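You operate a simulated robot arm through the tools that you are given. There is no shell and no other tool.

Carry out the task below with a simulated robot arm. There is one attempt and no reset: what you move stays moved.

Task
Press the set button two times. Fetch the short spacer and set it on the low shelf of the long bench. Stack the seal carton that says "463" from the top of the long bench on top of the seal carton that says "508". Put the grey wiping block on the top of the long bench away on the low shelf of the long bench. The order is free.

It is judged by the outcome, as a careful person would: the job done as asked, and still so three seconds after it is handed in. It fails if anything else is knocked over, pushed out of place, dropped, spilled or broken. Lids that push on must go on centred and level and be pressed home; caps that screw on are set level and turned clockwise until they are tight.

Robot
A 7-joint arm with a fingered hand, fixed in place. Base frame: the origin is at the foot of the arm, x ahead of it, y to its left, z up; the work surface is at about z = 860. Lengths are in mm, angles in degrees, forces in N, time in s.
With the tool pointing down near the work surface it reaches from about 400 to 740 mm from the base axis. Its first joint turns from -166.0 to 166.0 degrees. Payload 3.4 kg.
The tool frame sits at the grasp point between the pads (the TCP): z along the fingers, y along the line on which they close. The tips reach 25 mm beyond it. Largest opening 88 mm; the body of the gripper starts 29 mm behind the TCP. The gripper is a hand of 3 fingers: y runs from the thumb to the fingers, the wrist lies at [-13, -106, -174] in the tool frame.
Orientation is told as [roll, pitch, yaw] about the base's x, y, z axes, in that order, counted from this pose: with the fingers straight down and the wrist toward the robot, the tool's x, y and z point along [0, 1, 0], [1, 0, 0] and [0, 0, -1] of the base frame.

Tools
- The arm moves only by the tool drive_tool. Its argument "increments" is a list of rows, each a list of 6 numbers: the shift along the tool's x, y, z in units of 100 mm (1.0 is 100 mm), then the turn, a rotation vector about the tool's x, y, z in units of 90 degrees (1.0 is 90 degrees). In form: [[tx, ty, tz, rx, ry, rz], ...]. A call has 1 to 20 rows; each row is the pose to reach, as a shift and turn from the pose commanded when the call began, along the tool's axes at that moment. A call with a number of a shift or a turn outside -1 to 1 is refused whole. A row lasts 0.2 s, in which the tool goes at most 50 mm and 8.6 degrees; a call with a longer step from one row to the next is refused whole. A pose out of reach is approached as far as the arm can. The call stops where the force on the tool passes 40 N (or 10 N more than at its start, if that is more) or the arm is blocked; 0.2 s more then pass. In this call time passes only in rows, and 0.2 s behind the last. The reply holds the time, the measured pose of the TCP, the force on the tool along the base axes, the opening and the grip force, in the units named above and with some noise, with the torque about the TCP (base axes, N m) and any sound that the robot's microphone picked up.
- Cameras (640 x 400 px; columns grow to the right, rows downward): "scene" is fixed at [43.2, -494, 1606.6]; the picture's right is [0.93, -0.38, 0.00], its down [-0.25, -0.62, -0.74] and it looks along [0.28, 0.69, -0.67] (base axes); focal length 369 px, centre (320, 200). "wrist" rides on the gripper at [58, -85, -99] in the tool frame; the picture's right is [-0.67, 0.35, -0.66], its down [-0.69, -0.63, 0.37] and it looks along [-0.28, 0.69, 0.66] (tool axes); focal length 261 px, centre (320, 200). There is no depth. A picture from a camera that has moved, and an enlarged one, comes with that camera's place and axes in the base frame and with its lens. The place of the scene camera against the robot may be out by one fixed shift of up to 18 mm in any direction.
- get_image(camera): a new picture of that camera. It takes no simulated time.
- lift_body(by): slides the trunk up (or, below 0, down) by that many mm; the arm rides with it, the base frame stays. It gives what a move gives, with no picture.
- curl_fingers(index, middle, thumb_bend, thumb_turn): sets how far each is bent, from 0 (flat) to 100 (curled in); at 30 the hand is open as for a grip, at 70 the pads meet at the TCP. One left out holds its place. A second passes; each finger stops where it meets its share of the squeeze, and holds until it gets a number again. It is the only way to open and close the hand. It gives what a move gives, with no picture; readings hold the bend of each and the force on the fingers (four entries, about 0 where the hand has none), thumb and palm. thumb_turn goes from beside the hand (0) to across from the fingers (100), as for a grip.
- enlarge(camera, box): a new picture of the part [left, top, right, bottom] of that camera's present view, enlarged. It takes no simulated time.
- job_done(): hands the job in; it is judged then, once.

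Nothing tells you positions but the pictures and the camera data. Unless the task says otherwise, let go and move clear before handing in.

The tools are called after ">>>" as a command line: name --pt "numbers of a row" for each row, then --argument value for the rest, lists and objects as JSON in quotes. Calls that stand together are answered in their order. drive_tool: Moves the arm, as the interface text tells. Its arguments: {"type":"object","properties":{"increments":{"type":"array"}},"required":["increments"]} The other tools are called the same way: lift_body (by) slides the trunk up or down; curl_fingers (index, middle, thumb_bend, thumb_turn) moves the fingers one by one; get_image (camera) takes a picture; enlarge (camera, box) takes an enlarged picture of a part of a camera's view; job_done () hands the job in.

At the start:

```text
t: 0.0
eef_pos: [340.7, 138.8, 1175.6]
tool_rot: [0.0, 0.0, 0.0]
ft_force: [0.3, -0.1, -0.1]
wrist_torque: [-0.04, -0.02, -0.05]
grip_width: 87.8
grasp_force: 0.2
shape: jaw
bend: [30.0, 30.0, 30.0, 98.0]
finger forces: [0.0, 0.0, 0.1, 0.0, 0.0, 0.0]
trunk travel left (down, up): [-525.0, 65.0]
```

scene: 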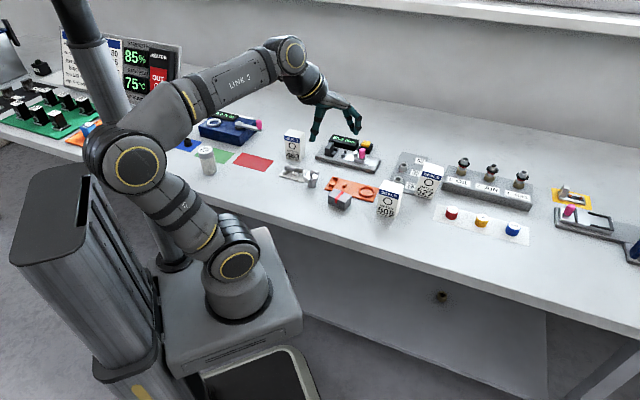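
wrist: 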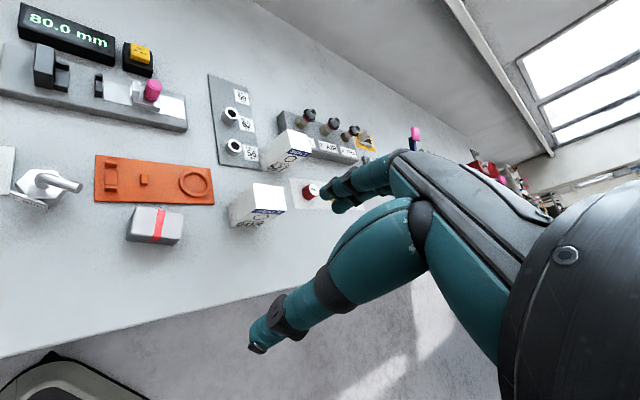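

I see a long bench with many items: cartons, an orange holder, a grey block with red stripe, a gauge with a display, plates and buttons. I'll take enlarged looks first.

>>> enlarge --camera "scene" --box '[260, 110, 460, 235]'

>>> enlarge --camera "scene" --box '[400, 120, 640, 270]'

>>> enlarge --camera "scene" --box '[0, 20, 200, 145]'

>>> enlarge --camera "scene" --box '[150, 90, 350, 215]'

>>> enlarge --camera "wrist" --box '[0, 0, 320, 200]'

>>> enlarge --camera "wrist" --box '[180, 60, 400, 240]'

>>> enlarge --camera "scene" --box '[260, 220, 640, 400]'

```text
3.20 times, centred on (360, 172) of scene
camera zoom: at [43.2, -494.0, 1606.6], right [0.93, -0.38, 0.0], down [-0.25, -0.62, -0.74], along [0.28, 0.69, -0.67], focal length 1180 px, centre (192, 288)
```

zoom: 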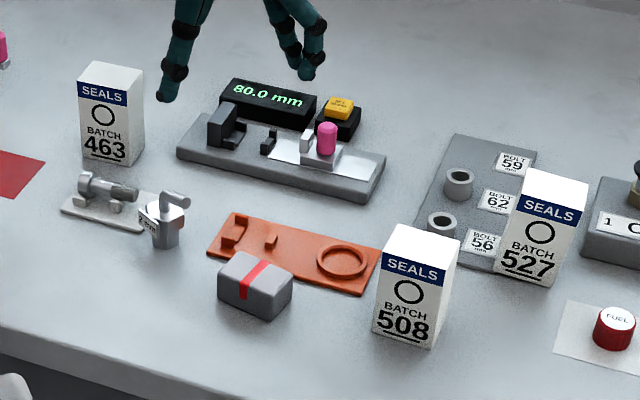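

```text
2.67 times, centred on (520, 195) of scene
camera zoom: at [43.2, -494.0, 1606.6], right [0.93, -0.38, 0.0], down [-0.25, -0.62, -0.74], along [0.28, 0.69, -0.67], focal length 984 px, centre (-213, 213)
```

zoom: 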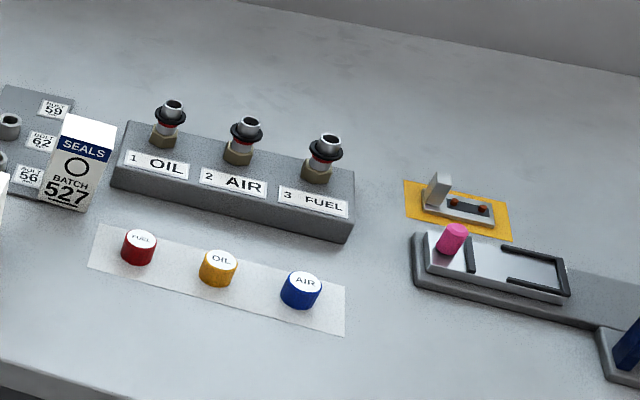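

```text
3.20 times, centred on (100, 82) of scene
camera zoom: at [43.2, -494.0, 1606.6], right [0.93, -0.38, 0.0], down [-0.25, -0.62, -0.74], along [0.28, 0.69, -0.67], focal length 1180 px, centre (1024, 576)
```

zoom: 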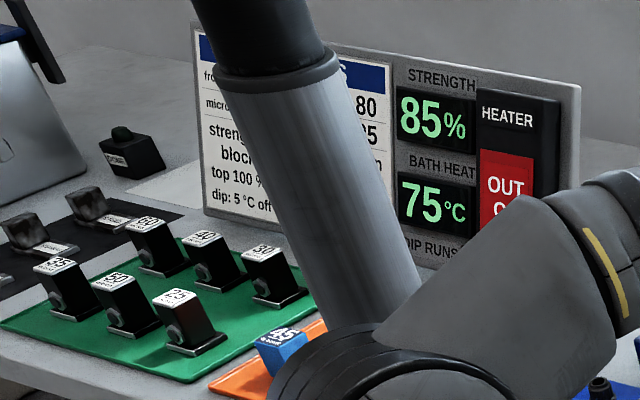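

```text
3.20 times, centred on (250, 152) of scene
camera zoom: at [43.2, -494.0, 1606.6], right [0.93, -0.38, 0.0], down [-0.25, -0.62, -0.74], along [0.28, 0.69, -0.67], focal length 1180 px, centre (544, 352)
```

zoom: 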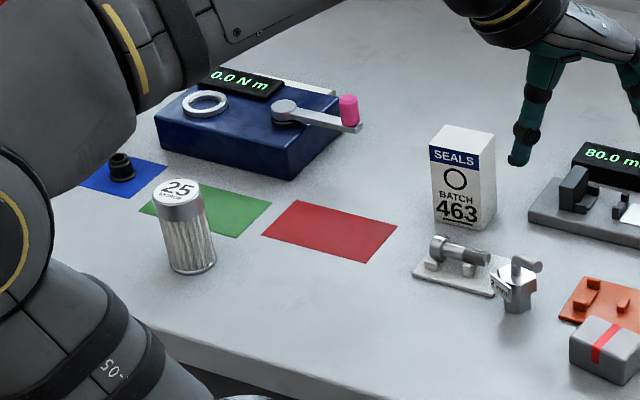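

```text
2.00 times, centred on (160, 100) of wrist
camera zoom: at [254.8, 196.8, 1275.3], right [0.35, -0.67, 0.66], down [-0.63, -0.69, -0.37], along [0.69, -0.28, -0.66], focal length 521 px, centre (640, 400)
```

zoom: 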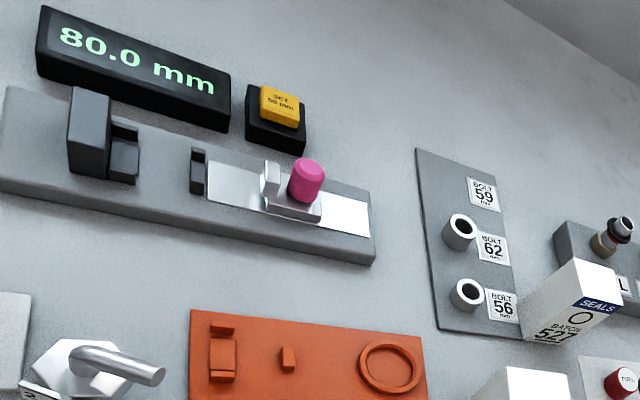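

```text
2.22 times, centred on (290, 150) of wrist
camera zoom: at [254.8, 196.8, 1275.3], right [0.35, -0.67, 0.66], down [-0.63, -0.69, -0.37], along [0.69, -0.28, -0.66], focal length 579 px, centre (387, 311)
```

zoom: 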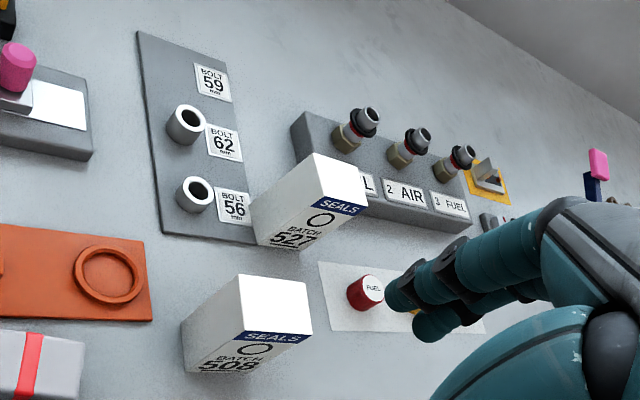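

```text
1.68 times, centred on (450, 310) of scene
camera zoom: at [43.2, -494.0, 1606.6], right [0.93, -0.38, 0.0], down [-0.25, -0.62, -0.74], along [0.28, 0.69, -0.67], focal length 621 px, centre (101, 15)
```

zoom: 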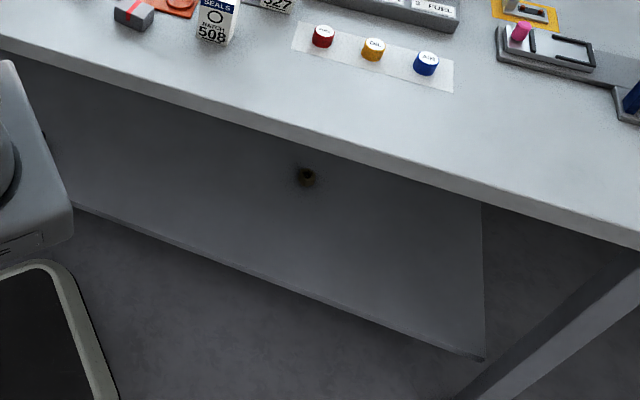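

Bench front edge runs at about 45° to the base axes. I'll zoom harder on details to find the set button and the spacers.

>>> enlarge --camera "scene" --box '[400, 270, 480, 320]'

>>> enlarge --camera "wrist" --box '[100, 30, 180, 80]'

>>> enlarge --camera "wrist" --box '[200, 70, 280, 170]'

>>> enlarge --camera "scene" --box '[380, 140, 450, 200]'

>>> enlarge --camera "scene" --box '[540, 170, 640, 270]'

>>> enlarge --camera "scene" --box '[150, 110, 230, 180]'

>>> enlarge --camera "scene" --box '[0, 0, 120, 80]'

>>> enlarge --camera "wrist" --box '[400, 90, 640, 240]'

```text
8.00 times, centred on (440, 295) of scene
camera zoom: at [43.2, -494.0, 1606.6], right [0.93, -0.38, 0.0], down [-0.25, -0.62, -0.74], along [0.28, 0.69, -0.67], focal length 2951 px, centre (-640, -560)
```

zoom: 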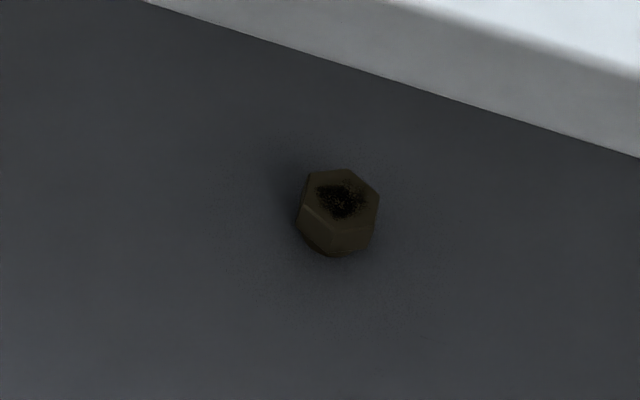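

```text
8.00 times, centred on (140, 55) of wrist
camera zoom: at [254.8, 196.8, 1275.3], right [0.35, -0.67, 0.66], down [-0.63, -0.69, -0.37], along [0.69, -0.28, -0.66], focal length 2085 px, centre (1760, 1360)
```

zoom: 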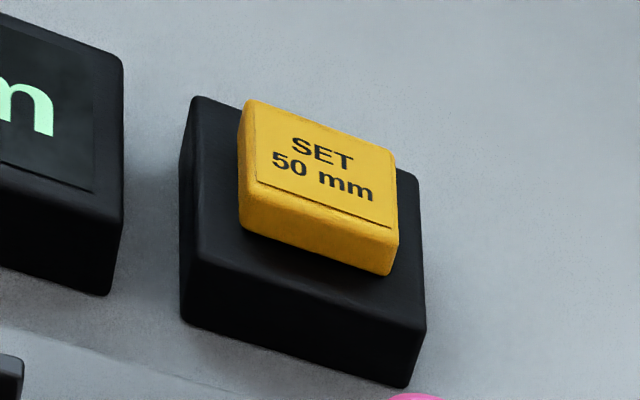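

```text
4.00 times, centred on (240, 120) of wrist
camera zoom: at [254.8, 196.8, 1275.3], right [0.35, -0.67, 0.66], down [-0.63, -0.69, -0.37], along [0.69, -0.28, -0.66], focal length 1043 px, centre (640, 520)
```

zoom: 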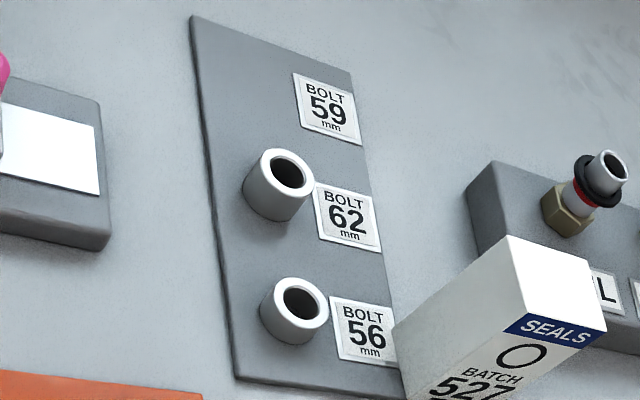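

```text
6.67 times, centred on (415, 170) of scene
camera zoom: at [43.2, -494.0, 1606.6], right [0.93, -0.38, 0.0], down [-0.25, -0.62, -0.74], along [0.28, 0.69, -0.67], focal length 2459 px, centre (-313, 400)
```

zoom: 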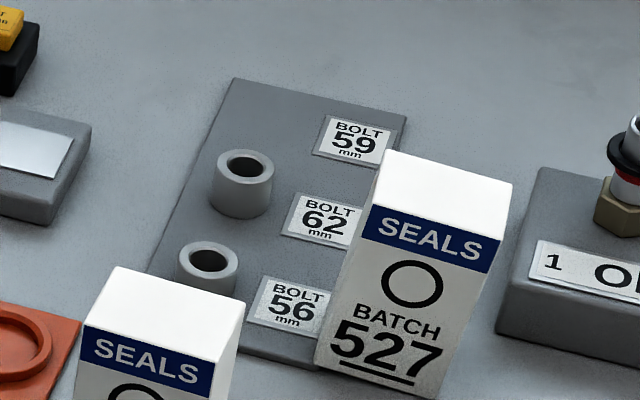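

```text
4.00 times, centred on (590, 220) of scene
camera zoom: at [43.2, -494.0, 1606.6], right [0.93, -0.38, 0.0], down [-0.25, -0.62, -0.74], along [0.28, 0.69, -0.67], focal length 1475 px, centre (-760, 120)
```

zoom: 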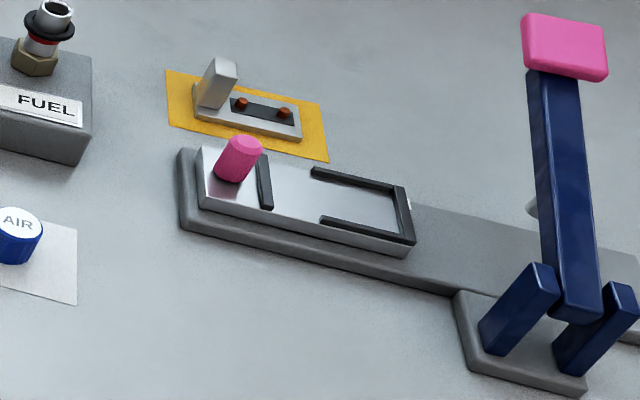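

```text
5.71 times, centred on (190, 145) of scene
camera zoom: at [43.2, -494.0, 1606.6], right [0.93, -0.38, 0.0], down [-0.25, -0.62, -0.74], along [0.28, 0.69, -0.67], focal length 2108 px, centre (1063, 514)
```

zoom: 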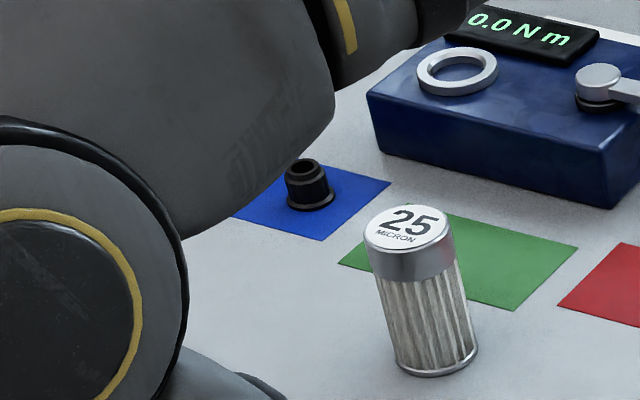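

```text
5.00 times, centred on (60, 40) of scene
camera zoom: at [43.2, -494.0, 1606.6], right [0.93, -0.38, 0.0], down [-0.25, -0.62, -0.74], along [0.28, 0.69, -0.67], focal length 1844 px, centre (1620, 1000)
```

zoom: 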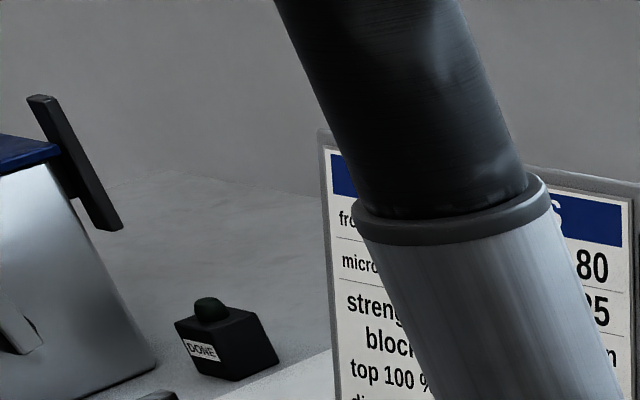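

```text
2.67 times, centred on (520, 165) of wrist
camera zoom: at [254.8, 196.8, 1275.3], right [0.35, -0.67, 0.66], down [-0.63, -0.69, -0.37], along [0.69, -0.28, -0.66], focal length 695 px, centre (-213, 293)
```

zoom: 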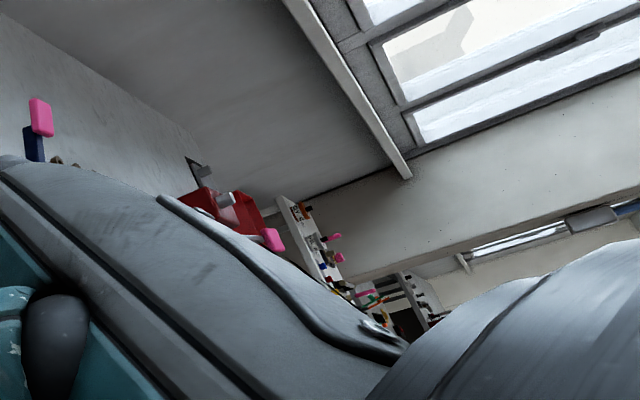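

Cameras agree within several mm. Two tubes stand on the bolt board and there is a brass hex piece on the low shelf; I'll move the hand to view more closely before deciding what the "short spacer" is.

>>> drive_tool --pt "0 0.3 0 0 0 0" --pt "0 0.6 0 0 0 0" --pt "0 0.9 0.2 0 0 0"

>>> get_image --camera "wrist"

>>> get_image --camera "scene"

```text
t: 0.8
eef_pos: [431.6, 139.1, 1154.8]
tool_rot: [-0.1, 0.0, 0.1]
ft_force: [-1.1, 0.1, -0.5]
wrist_torque: [0.02, 0.0, 0.01]
grip_width: 87.8
grasp_force: 0.0
shape: jaw
bend: [30.0, 30.0, 30.0, 98.0]
finger forces: [0.0, 0.1, 0.0, 0.0, 0.0, 0.0]
trunk travel left (down, up): [-525.0, 65.0]
```

```text
taken
camera wrist: at [345.7, 198.0, 1255.6], right [0.35, -0.67, 0.66], down [-0.63, -0.69, -0.37], along [0.7, -0.28, -0.66], focal length 261 px, centre (320, 200)
```

wrist: 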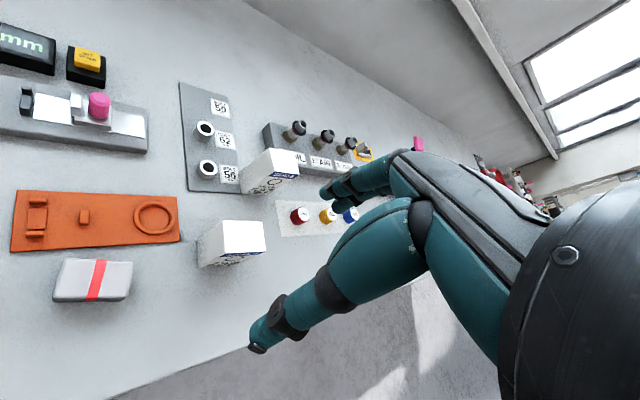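

```text
taken
```

scene: 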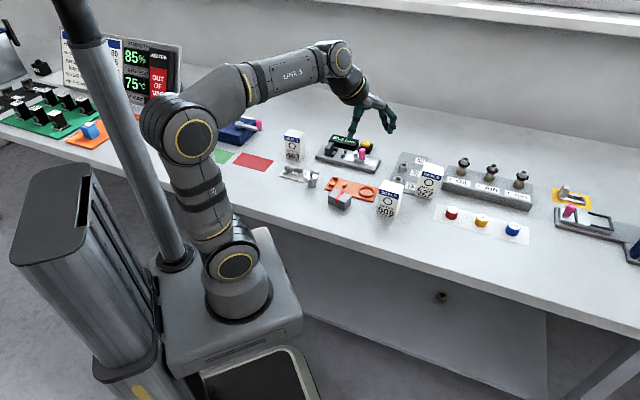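

Next I'll swing the hand to the left to view the metal parts near the 463 carton.

>>> drive_tool --pt "0.25 -0.25 0 0 0 -0.0833" --pt "0.5 -0.5 0 0 0 -0.1667" --pt "0.75 -0.75 0 0 0 -0.25" --pt "1.0 -1.0 0 0 0 -0.3333"

>>> drive_tool --pt "0.25 -0.15 0 0 0 -0.0833" --pt "0.5 -0.3 0 0 0 -0.1667" --pt "0.75 -0.4 0 0 0 -0.25" --pt "1.0 -0.5 0 0 0 -0.3333"

>>> get_image --camera "wrist"

>>> get_image --camera "scene"

```text
t: 1.8
eef_pos: [329.1, 242.0, 1156.1]
tool_rot: [0.0, -0.1, 30.2]
ft_force: [1.2, 0.7, -0.6]
wrist_torque: [0.0, 0.03, 0.02]
grip_width: 87.6
grasp_force: 0.0
shape: jaw
bend: [30.0, 30.0, 30.0, 98.0]
finger forces: [0.0, 0.0, 0.0, 0.1, 0.2, 0.0]
trunk travel left (down, up): [-525.0, 65.0]
```

```text
t: 2.8
eef_pos: [236.5, 301.3, 1155.8]
tool_rot: [-0.1, 0.0, 60.3]
ft_force: [-0.2, 0.6, -0.1]
wrist_torque: [-0.01, 0.02, 0.02]
grip_width: 87.9
grasp_force: 0.1
shape: jaw
bend: [30.0, 30.0, 30.0, 98.0]
finger forces: [0.0, 0.0, 0.0, 0.0, 0.0, 0.0]
trunk travel left (down, up): [-525.0, 65.0]
```

```text
taken
camera wrist: at [143.7, 257.0, 1255.9], right [0.75, -0.03, 0.66], down [0.28, -0.89, -0.37], along [0.59, 0.46, -0.66], focal length 261 px, centre (320, 200)
```

wrist: 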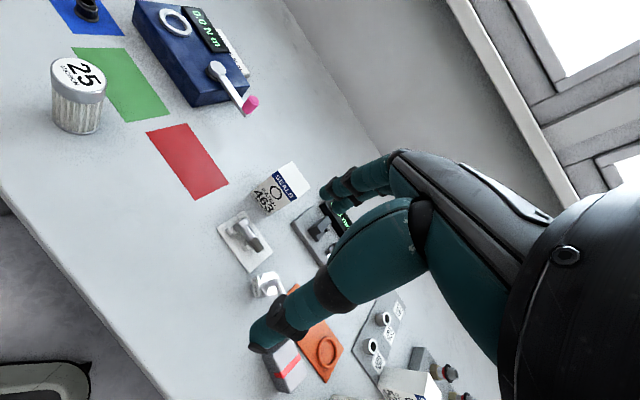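

```text
taken
```

scene: 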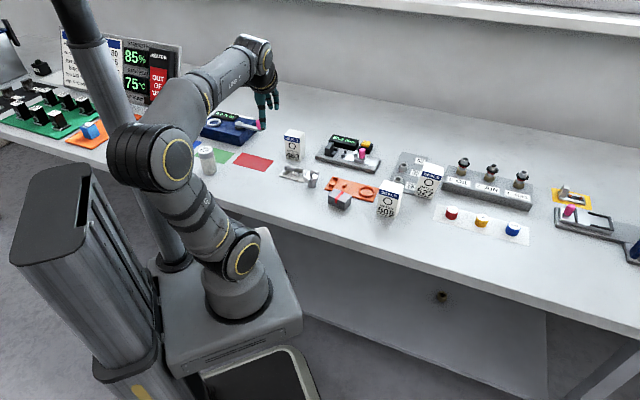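

>>> enlarge --camera "wrist" --box '[200, 150, 360, 310]'

>>> enlarge --camera "wrist" --box '[300, 270, 460, 400]'

>>> enlarge --camera "wrist" --box '[20, 0, 280, 200]'

>>> enlarge --camera "wrist" --box '[230, 230, 310, 310]'

```text
2.50 times, centred on (280, 230) of wrist
camera zoom: at [143.7, 257.0, 1255.9], right [0.75, -0.03, 0.66], down [0.28, -0.89, -0.37], along [0.59, 0.46, -0.66], focal length 652 px, centre (420, 125)
```

zoom: 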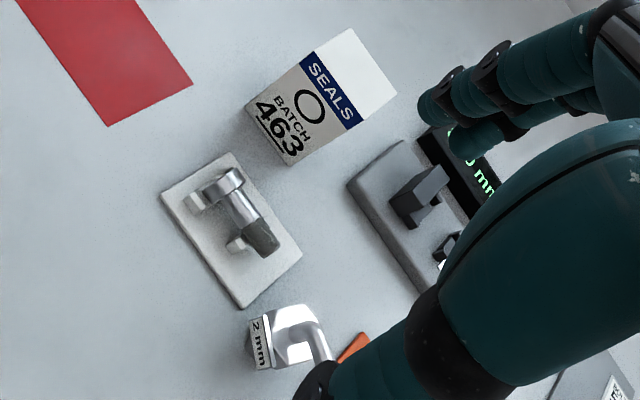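

```text
3.08 times, centred on (380, 335) of wrist
camera zoom: at [143.7, 257.0, 1255.9], right [0.75, -0.03, 0.66], down [0.28, -0.89, -0.37], along [0.59, 0.46, -0.66], focal length 802 px, centre (135, -215)
```

zoom: 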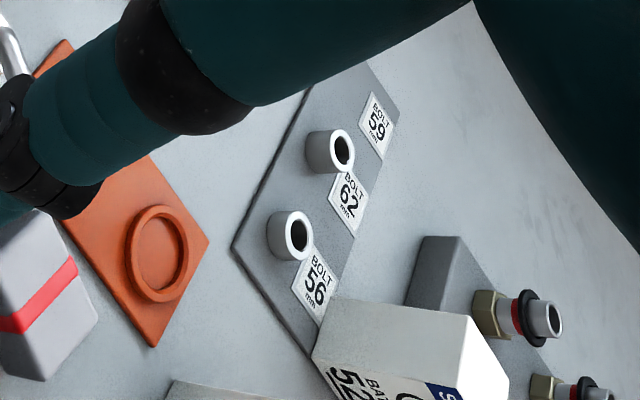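

```text
2.00 times, centred on (150, 100) of wrist
camera zoom: at [143.7, 257.0, 1255.9], right [0.75, -0.03, 0.66], down [0.28, -0.89, -0.37], along [0.59, 0.46, -0.66], focal length 521 px, centre (660, 400)
```

zoom: 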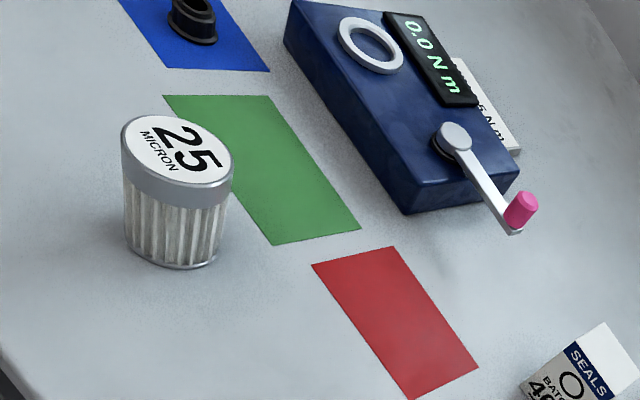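

```text
5.00 times, centred on (270, 270) of wrist
camera zoom: at [143.7, 257.0, 1255.9], right [0.75, -0.03, 0.66], down [0.28, -0.89, -0.37], along [0.59, 0.46, -0.66], focal length 1303 px, centre (570, -150)
```

zoom: 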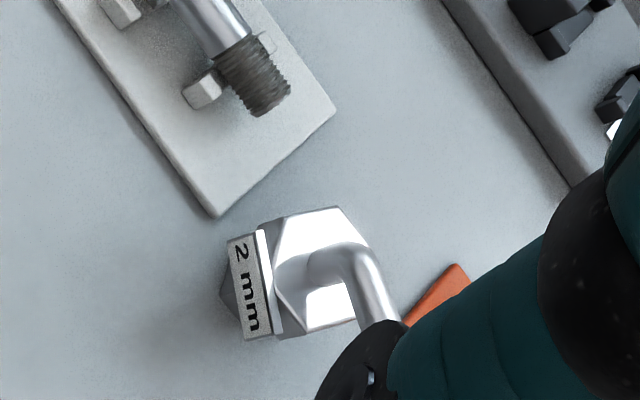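

The metal parts by carton 463 are a bolt in a cradle and a hex tool, not spacers. I'll swing the arm around to survey the rest of the reachable area and the shelf.

>>> drive_tool --pt "-0.33 -0.015 0 0 0 0.0556" --pt "-0.66 -0.06 0 0 0 0.1111" --pt "-0.99 -0.13 0 0 0 0.1667"

>>> drive_tool --pt "-0.33 -0.015 0 0 0 0.0556" --pt "-0.66 -0.06 0 0 0 0.1111" --pt "-0.99 -0.13 0 0 0 0.1667"

>>> drive_tool --pt "-0.33 -0.015 0 0 0 0.0556" --pt "-0.66 -0.06 0 0 0 0.1111" --pt "-0.99 -0.13 0 0 0 0.1667"

>>> drive_tool --pt "-0.33 -0.015 0 0 0 0.0556" --pt "-0.66 -0.06 0 0 0 0.1111" --pt "-0.99 -0.13 0 0 0 0.1667"

>>> get_image --camera "wrist"

>>> get_image --camera "scene"

```text
t: 3.6
eef_pos: [315.0, 239.9, 1155.5]
tool_rot: [0.0, 0.1, 45.0]
ft_force: [0.5, 0.3, 0.0]
wrist_torque: [0.02, -0.01, -0.01]
grip_width: 87.8
grasp_force: 0.1
shape: jaw
bend: [30.0, 30.0, 30.0, 98.0]
finger forces: [0.0, 0.0, 0.1, 0.0, 0.0, 0.0]
trunk travel left (down, up): [-525.0, 65.0]
```

```text
t: 4.4
eef_pos: [378.3, 159.5, 1156.9]
tool_rot: [0.0, 0.0, 30.0]
ft_force: [0.7, 0.4, 1.0]
wrist_torque: [0.02, 0.01, 0.02]
grip_width: 87.6
grasp_force: 0.1
shape: jaw
bend: [30.0, 30.0, 30.0, 98.0]
finger forces: [0.0, 0.1, 0.0, 0.0, 0.0, 0.1]
trunk travel left (down, up): [-525.0, 65.0]
```

```text
t: 5.2
eef_pos: [417.1, 69.8, 1155.2]
tool_rot: [-0.1, -0.1, 15.0]
ft_force: [0.2, 0.6, -0.1]
wrist_torque: [0.03, 0.0, 0.01]
grip_width: 87.7
grasp_force: 0.1
shape: jaw
bend: [30.0, 30.0, 30.0, 98.0]
finger forces: [0.0, 0.0, 0.1, 0.0, 0.0, 0.1]
trunk travel left (down, up): [-525.0, 65.0]
```

```text
t: 6.0
eef_pos: [430.8, -31.4, 1154.3]
tool_rot: [0.0, 0.0, -0.1]
ft_force: [-0.6, -0.1, 0.0]
wrist_torque: [-0.02, 0.0, -0.01]
grip_width: 87.8
grasp_force: 0.1
shape: jaw
bend: [30.0, 30.0, 30.0, 98.0]
finger forces: [0.0, 0.0, 0.0, 0.0, 0.1, 0.0]
trunk travel left (down, up): [-525.0, 65.0]
```

```text
taken
camera wrist: at [344.5, 27.5, 1255.2], right [0.35, -0.67, 0.66], down [-0.63, -0.68, -0.37], along [0.69, -0.29, -0.66], focal length 261 px, centre (320, 200)
```

wrist: 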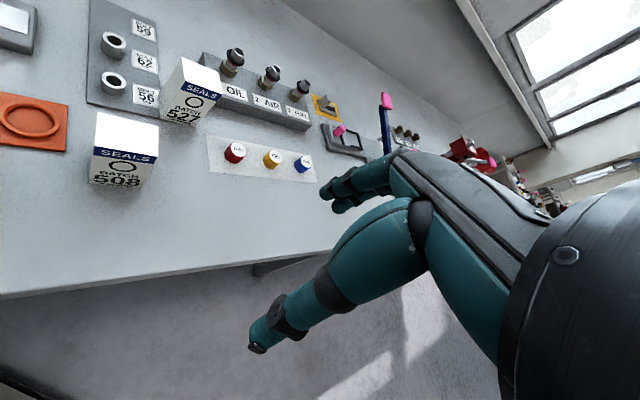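

```text
taken
```

scene: 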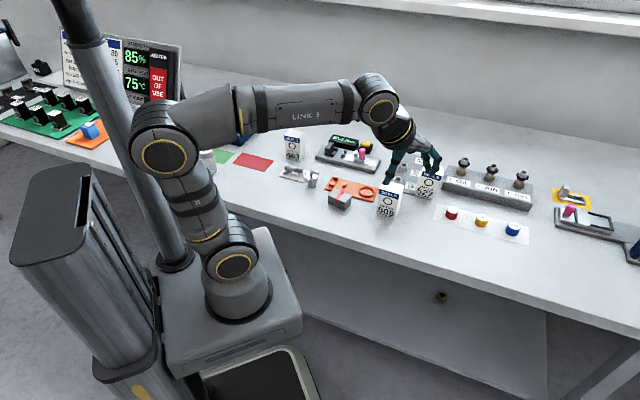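

>>> enlarge --camera "wrist" --box '[80, 10, 160, 120]'

>>> enlarge --camera "wrist" --box '[300, 80, 500, 180]'

>>> drive_tool --pt "-0.33 -0.015 0 0 0 0.0556" --pt "-0.66 -0.06 0 0 0 0.1111" --pt "-0.99 -0.13 0 0 0 0.1667"

>>> drive_tool --pt "-0.33 -0.015 0 0 0 0.0556" --pt "-0.66 -0.06 0 0 0 0.1111" --pt "-0.99 -0.13 0 0 0 0.1667"

>>> drive_tool --pt "-0.33 -0.015 0 0 0 0.0556" --pt "-0.66 -0.06 0 0 0 0.1111" --pt "-0.99 -0.13 0 0 0 0.1667"

>>> get_image --camera "wrist"

```text
3.64 times, centred on (120, 65) of wrist
camera zoom: at [344.5, 27.5, 1255.2], right [0.35, -0.67, 0.66], down [-0.63, -0.68, -0.37], along [0.69, -0.29, -0.66], focal length 948 px, centre (1047, 691)
```

zoom: 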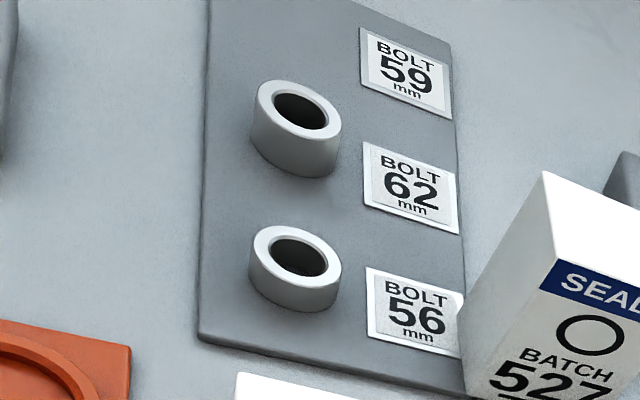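

```text
3.20 times, centred on (400, 130) of wrist
camera zoom: at [344.5, 27.5, 1255.2], right [0.35, -0.67, 0.66], down [-0.63, -0.68, -0.37], along [0.69, -0.29, -0.66], focal length 834 px, centre (64, 424)
```

zoom: 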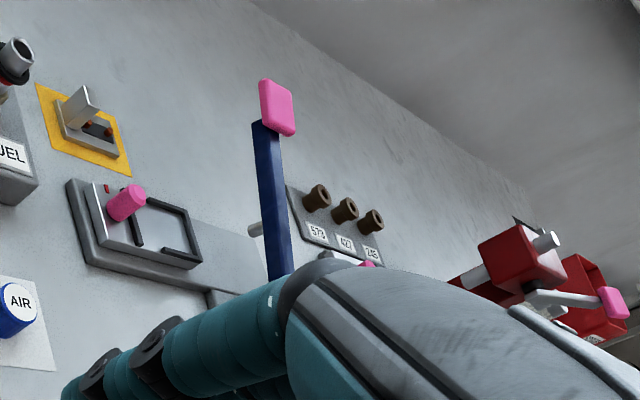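

```text
t: 6.8
eef_pos: [416.6, -131.6, 1155.4]
tool_rot: [-0.1, -0.1, -15.0]
ft_force: [-0.3, -0.9, 0.2]
wrist_torque: [-0.01, -0.03, 0.02]
grip_width: 88.0
grasp_force: 0.1
shape: jaw
bend: [30.0, 30.0, 30.0, 98.0]
finger forces: [0.0, 0.0, 0.1, 0.0, 0.1, 0.0]
trunk travel left (down, up): [-525.0, 65.0]
```

```text
t: 7.6
eef_pos: [376.0, -223.1, 1153.9]
tool_rot: [0.0, -0.1, -30.1]
ft_force: [-0.9, 0.3, 1.2]
wrist_torque: [-0.02, 0.05, -0.03]
grip_width: 88.0
grasp_force: 0.1
shape: jaw
bend: [30.0, 30.0, 30.0, 98.0]
finger forces: [0.0, 0.1, 0.0, 0.0, 0.1, 0.1]
trunk travel left (down, up): [-525.0, 65.0]
```

```text
t: 8.4
eef_pos: [315.5, -302.6, 1154.9]
tool_rot: [0.0, 0.0, -45.0]
ft_force: [-1.1, -0.7, 0.6]
wrist_torque: [0.01, 0.01, 0.02]
grip_width: 87.8
grasp_force: 0.1
shape: jaw
bend: [30.0, 30.0, 30.0, 98.0]
finger forces: [0.1, 0.0, 0.1, 0.0, 0.0, 0.0]
trunk travel left (down, up): [-525.0, 65.0]
```

```text
taken
camera wrist: at [295.0, -200.5, 1255.2], right [-0.23, -0.72, 0.66], down [-0.93, -0.04, -0.37], along [0.29, -0.69, -0.66], focal length 261 px, centre (320, 200)
```

wrist: 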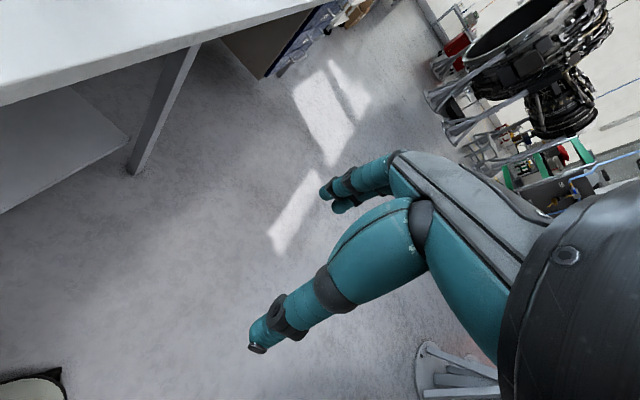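

The tubes on the bolt board differ in height: the lower one next to "BOLT 56" is shorter. The shelf front edge looks to be at z≈240 and set back ~100 mm from the bench edge. With the arm clear of the bench, I'll lower the trunk for a look under it.

>>> lift_body --by -300

>>> get_image --camera "scene"

>>> get_image --camera "wrist"

```text
t: 11.4
eef_pos: [315.2, -301.9, 855.1]
tool_rot: [0.1, 0.0, -45.0]
ft_force: [-0.8, 0.5, -0.2]
wrist_torque: [0.01, 0.04, 0.05]
grip_width: 87.5
grasp_force: 0.0
shape: jaw
bend: [30.0, 30.0, 30.0, 98.0]
finger forces: [0.1, 0.0, 0.0, 0.0, 0.0, 0.0]
trunk travel left (down, up): [-225.0, 365.0]
```

```text
taken
```

scene: 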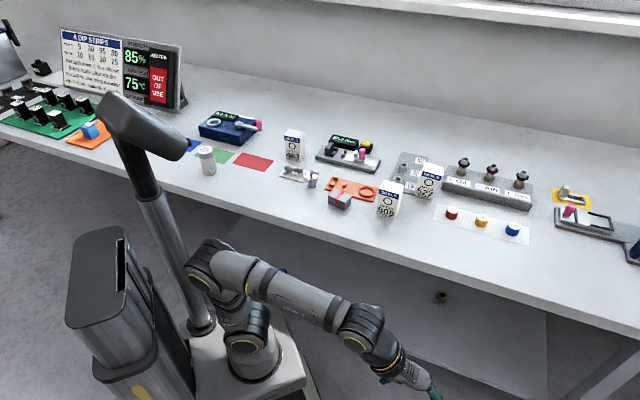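

```text
taken
camera wrist: at [295.3, -200.2, 955.2], right [-0.23, -0.72, 0.66], down [-0.93, -0.04, -0.37], along [0.29, -0.69, -0.66], focal length 261 px, centre (320, 200)
```

wrist: 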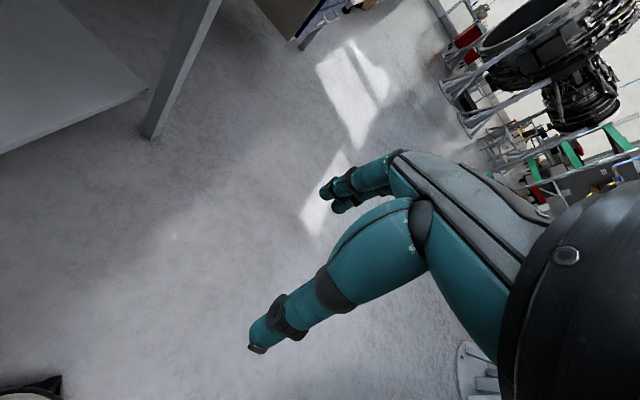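

>>> lift_body --by -200

>>> drive_tool --pt "0 0 0 0 0 -0.09" --pt "0 0 0 0 0 -0.18" --pt "0 0 0 0 0 -0.27" --pt "0 0 0 0 0 -0.36" --pt "0 0 0 0 0 -0.45" --pt "0 0 0 0 0 -0.54" --pt "0 0 0 0 0 -0.63" --pt "0 0 0 0 0 -0.72"

>>> get_image --camera "wrist"

>>> get_image --camera "scene"

```text
t: 13.6
eef_pos: [315.5, -301.3, 654.9]
tool_rot: [-0.1, 0.0, -45.0]
ft_force: [-1.0, 0.6, 0.5]
wrist_torque: [0.0, -0.02, 0.0]
grip_width: 87.8
grasp_force: 0.1
shape: jaw
bend: [30.0, 30.0, 30.0, 98.0]
finger forces: [0.0, 0.0, 0.0, 0.1, 0.1, 0.0]
trunk travel left (down, up): [-25.0, 565.0]
```

```text
t: 15.4
eef_pos: [315.9, -301.0, 655.3]
tool_rot: [0.0, -0.1, 20.1]
ft_force: [0.5, -0.9, 0.4]
wrist_torque: [0.0, -0.02, 0.03]
grip_width: 87.5
grasp_force: 0.0
shape: jaw
bend: [30.0, 30.0, 30.0, 98.0]
finger forces: [0.1, 0.1, 0.0, 0.1, 0.0, 0.0]
trunk travel left (down, up): [-25.0, 565.0]
```

```text
taken
camera wrist: at [214.3, -275.4, 754.9], right [0.56, -0.51, 0.66], down [-0.36, -0.86, -0.37], along [0.75, -0.03, -0.66], focal length 261 px, centre (320, 200)
```

wrist: 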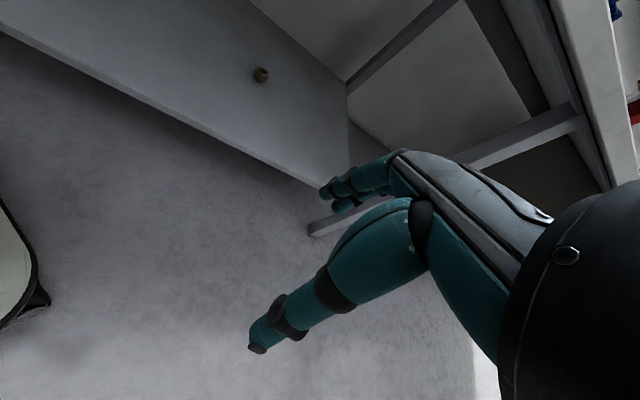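

```text
taken
```

scene: 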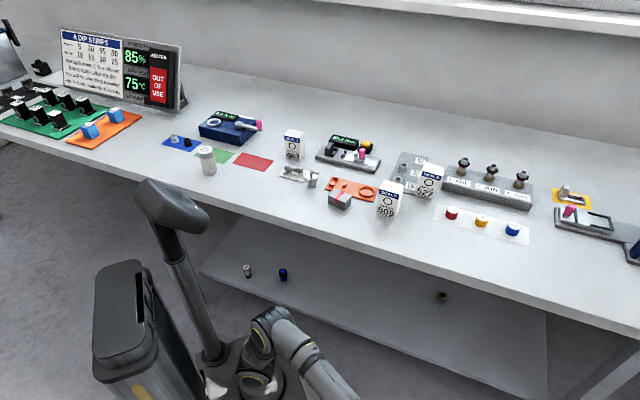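

More objects appear on the low shelf (near (247,270) and (283,274)). Zooming in.

>>> enlarge --camera "scene" --box '[225, 250, 305, 300]'

>>> enlarge --camera "scene" --box '[150, 110, 240, 180]'

>>> enlarge --camera "wrist" --box '[200, 30, 360, 130]'

>>> enlarge --camera "scene" --box '[190, 210, 560, 400]'

>>> enlarge --camera "scene" --box '[270, 120, 460, 240]'

>>> enlarge --camera "scene" --box '[0, 30, 190, 150]'

```text
8.00 times, centred on (265, 275) of scene
camera zoom: at [43.2, -494.0, 1606.6], right [0.93, -0.38, 0.0], down [-0.25, -0.62, -0.74], along [0.28, 0.69, -0.67], focal length 2951 px, centre (760, -400)
```

zoom: 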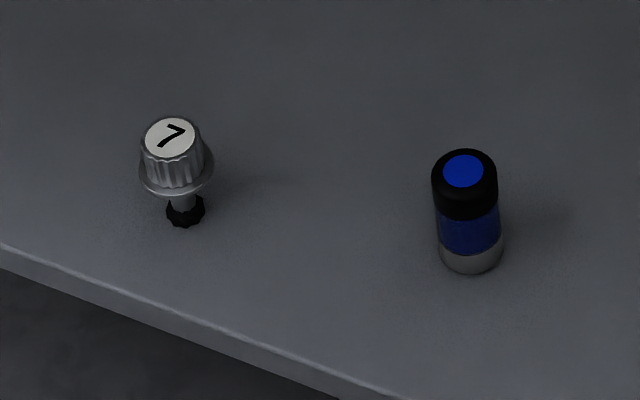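

```text
5.71 times, centred on (195, 145) of scene
camera zoom: at [43.2, -494.0, 1606.6], right [0.93, -0.38, 0.0], down [-0.25, -0.62, -0.74], along [0.28, 0.69, -0.67], focal length 2108 px, centre (1034, 514)
```

zoom: 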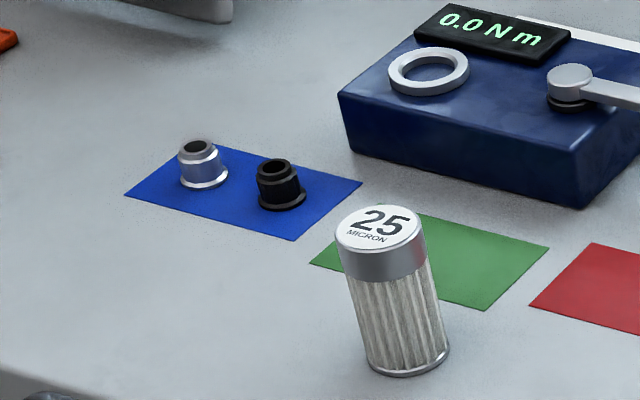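

```text
4.00 times, centred on (280, 80) of wrist
camera zoom: at [214.3, -275.4, 754.9], right [0.56, -0.51, 0.66], down [-0.36, -0.86, -0.37], along [0.75, -0.03, -0.66], focal length 1043 px, centre (480, 680)
```

zoom: 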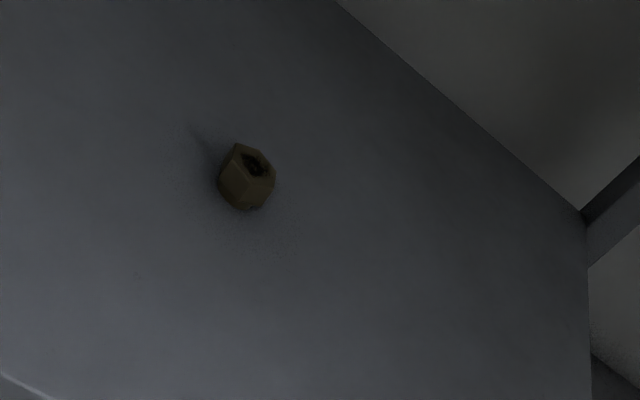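

```text
1.73 times, centred on (375, 305) of scene
camera zoom: at [43.2, -494.0, 1606.6], right [0.93, -0.38, 0.0], down [-0.25, -0.62, -0.74], along [0.28, 0.69, -0.67], focal length 638 px, centre (225, 18)
```

zoom: 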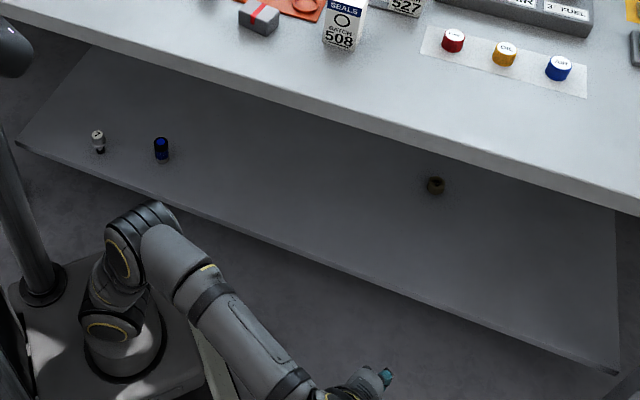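

```text
3.33 times, centred on (365, 180) of scene
camera zoom: at [43.2, -494.0, 1606.6], right [0.93, -0.38, 0.0], down [-0.25, -0.62, -0.74], along [0.28, 0.69, -0.67], focal length 1230 px, centre (170, 267)
```

zoom: 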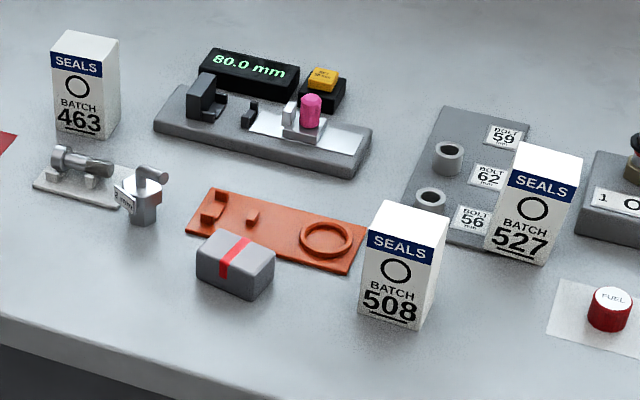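

```text
3.33 times, centred on (95, 90) of scene
camera zoom: at [43.2, -494.0, 1606.6], right [0.93, -0.38, 0.0], down [-0.25, -0.62, -0.74], along [0.28, 0.69, -0.67], focal length 1230 px, centre (1070, 567)
```

zoom: 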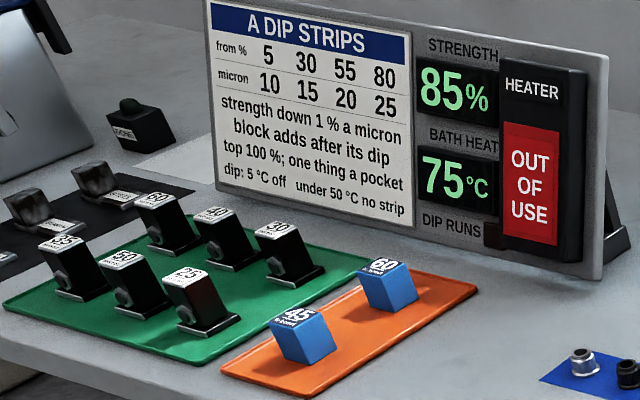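

The shelf holds a numbered knob, a blue vial and a brass hex; there is wide free space in the middle. I'll do a dry run with the empty hand to check the path under the bench and measure the shelf height.

>>> lift_body --by -25

>>> drive_tool --pt "0 0 0.5 0 0 0" --pt "0 0 1.0 0 0 0"

>>> drive_tool --pt "0 0 0.5 0 0 0" --pt "0 0 1.0 0 0 0"

>>> drive_tool --pt "0.31 0.21 0 0 0 0" --pt "0.62 0.42 0 0 0 0" --pt "0.93 0.64 0 0 0 0"

>>> drive_tool --pt "0.31 0.21 0 0 0 0" --pt "0.62 0.42 0 0 0 0" --pt "0.93 0.64 0 0 0 0"

>>> get_image --camera "wrist"

>>> get_image --camera "scene"

```text
t: 16.1
eef_pos: [315.5, -300.9, 629.4]
tool_rot: [0.1, 0.1, 19.8]
ft_force: [0.3, 0.1, -0.4]
wrist_torque: [0.02, -0.02, 0.01]
grip_width: 87.7
grasp_force: 0.1
shape: jaw
bend: [30.0, 30.0, 30.0, 98.0]
finger forces: [0.1, 0.0, 0.0, 0.0, 0.0, 0.1]
trunk travel left (down, up): [0.0, 590.0]
```

```text
t: 16.7
eef_pos: [317.2, -299.9, 526.9]
tool_rot: [0.0, 0.0, 19.9]
ft_force: [0.5, -0.3, -0.5]
wrist_torque: [0.04, -0.01, -0.03]
grip_width: 87.7
grasp_force: 0.0
shape: jaw
bend: [30.0, 30.0, 30.0, 98.0]
finger forces: [0.0, 0.0, 0.0, 0.0, 0.1, 0.0]
trunk travel left (down, up): [0.0, 590.0]
```

```text
t: 17.3
eef_pos: [315.6, -299.9, 428.7]
tool_rot: [0.0, 0.0, 19.8]
ft_force: [-0.5, -1.7, -0.4]
wrist_torque: [0.0, 0.02, -0.01]
grip_width: 87.6
grasp_force: 0.0
shape: jaw
bend: [30.0, 30.0, 30.0, 98.0]
finger forces: [0.0, 0.1, 0.0, 0.1, 0.0, 0.0]
trunk travel left (down, up): [0.0, 590.0]
```

```text
t: 18.1
eef_pos: [344.3, -190.6, 428.5]
tool_rot: [0.0, 0.0, 19.7]
ft_force: [-0.3, 0.8, -0.7]
wrist_torque: [0.0, -0.02, -0.01]
grip_width: 87.8
grasp_force: 0.1
shape: jaw
bend: [30.0, 30.0, 30.0, 98.0]
finger forces: [0.0, 0.0, 0.0, 0.1, 0.2, 0.1]
trunk travel left (down, up): [0.0, 590.0]
```

```text
t: 18.9
eef_pos: [371.6, -86.0, 430.3]
tool_rot: [0.0, 0.0, 19.8]
ft_force: [0.5, -0.6, 0.8]
wrist_torque: [0.01, -0.02, 0.0]
grip_width: 87.5
grasp_force: 0.0
shape: jaw
bend: [30.0, 30.0, 30.0, 98.0]
finger forces: [0.1, 0.1, 0.0, 0.0, 0.1, 0.0]
trunk travel left (down, up): [0.0, 590.0]
```

```text
taken
camera wrist: at [271.1, -58.5, 530.1], right [0.55, -0.51, 0.66], down [-0.36, -0.86, -0.37], along [0.75, -0.03, -0.66], focal length 261 px, centre (320, 200)
```

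wrist: 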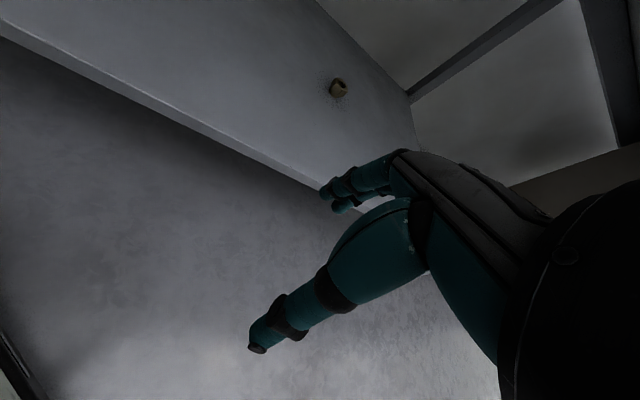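

```text
taken
```

scene: 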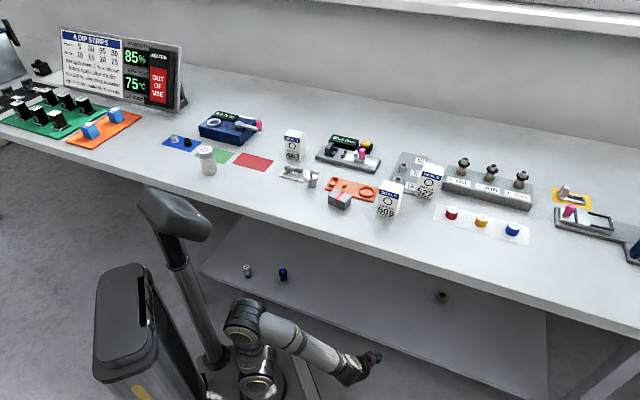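

Path is clear so far; shelf appears to be at z≈228. Continuing under the bench.

>>> drive_tool --pt "0.31 0.21 0 0 0 0" --pt "0.62 0.42 0 0 0 0" --pt "0.93 0.64 0 0 0 0"

>>> drive_tool --pt "0.31 0.21 0 0 0 0" --pt "0.62 0.42 0 0 0 0" --pt "0.93 0.64 0 0 0 0"

>>> get_image --camera "scene"

>>> drive_tool --pt "0.31 0.21 0 0 0 0" --pt "0.62 0.42 0 0 0 0" --pt "0.93 0.64 0 0 0 0"

>>> get_image --camera "wrist"

>>> get_image --camera "scene"

```text
t: 19.7
eef_pos: [404.0, 25.5, 432.6]
tool_rot: [0.1, -0.1, 19.9]
ft_force: [0.4, 1.0, 0.0]
wrist_torque: [0.0, -0.07, 0.01]
grip_width: 87.9
grasp_force: 0.0
shape: jaw
bend: [30.0, 30.0, 30.0, 98.0]
finger forces: [0.1, 0.0, 0.0, 0.0, 0.0, 0.0]
trunk travel left (down, up): [0.0, 590.0]
```

```text
t: 20.5
eef_pos: [430.3, 135.1, 430.8]
tool_rot: [0.0, -0.1, 20.0]
ft_force: [0.6, -0.7, 0.0]
wrist_torque: [0.02, -0.02, 0.0]
grip_width: 87.7
grasp_force: 0.0
shape: jaw
bend: [30.0, 30.0, 30.0, 98.0]
finger forces: [0.0, 0.0, 0.1, 0.0, 0.0, 0.0]
trunk travel left (down, up): [0.0, 590.0]
```

```text
taken
```

scene: 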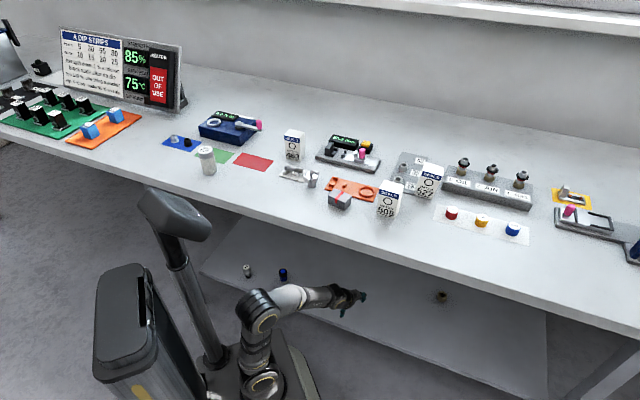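

```text
t: 21.3
eef_pos: [458.9, 242.8, 430.5]
tool_rot: [0.0, 0.0, 19.7]
ft_force: [-0.4, -0.9, 0.5]
wrist_torque: [-0.02, 0.02, 0.0]
grip_width: 87.8
grasp_force: 0.0
shape: jaw
bend: [30.0, 30.0, 30.0, 98.0]
finger forces: [0.1, 0.0, 0.0, 0.0, 0.0, 0.1]
trunk travel left (down, up): [0.0, 590.0]
```

```text
taken
camera wrist: at [358.0, 270.1, 530.8], right [0.55, -0.51, 0.66], down [-0.36, -0.86, -0.37], along [0.75, -0.03, -0.66], focal length 261 px, centre (320, 200)
```

wrist: 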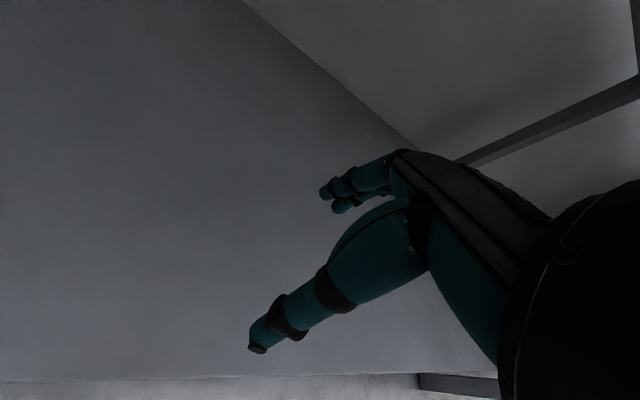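

```text
taken
```

scene: 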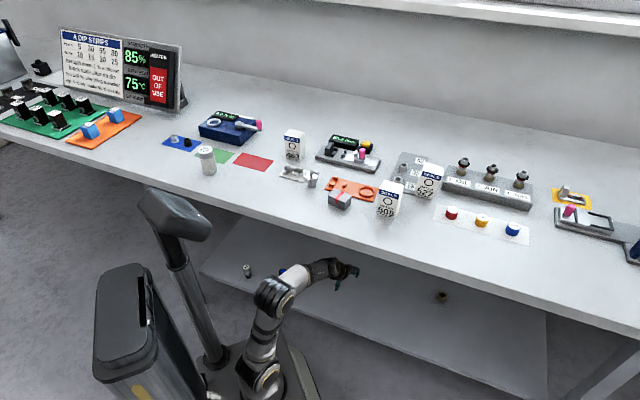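

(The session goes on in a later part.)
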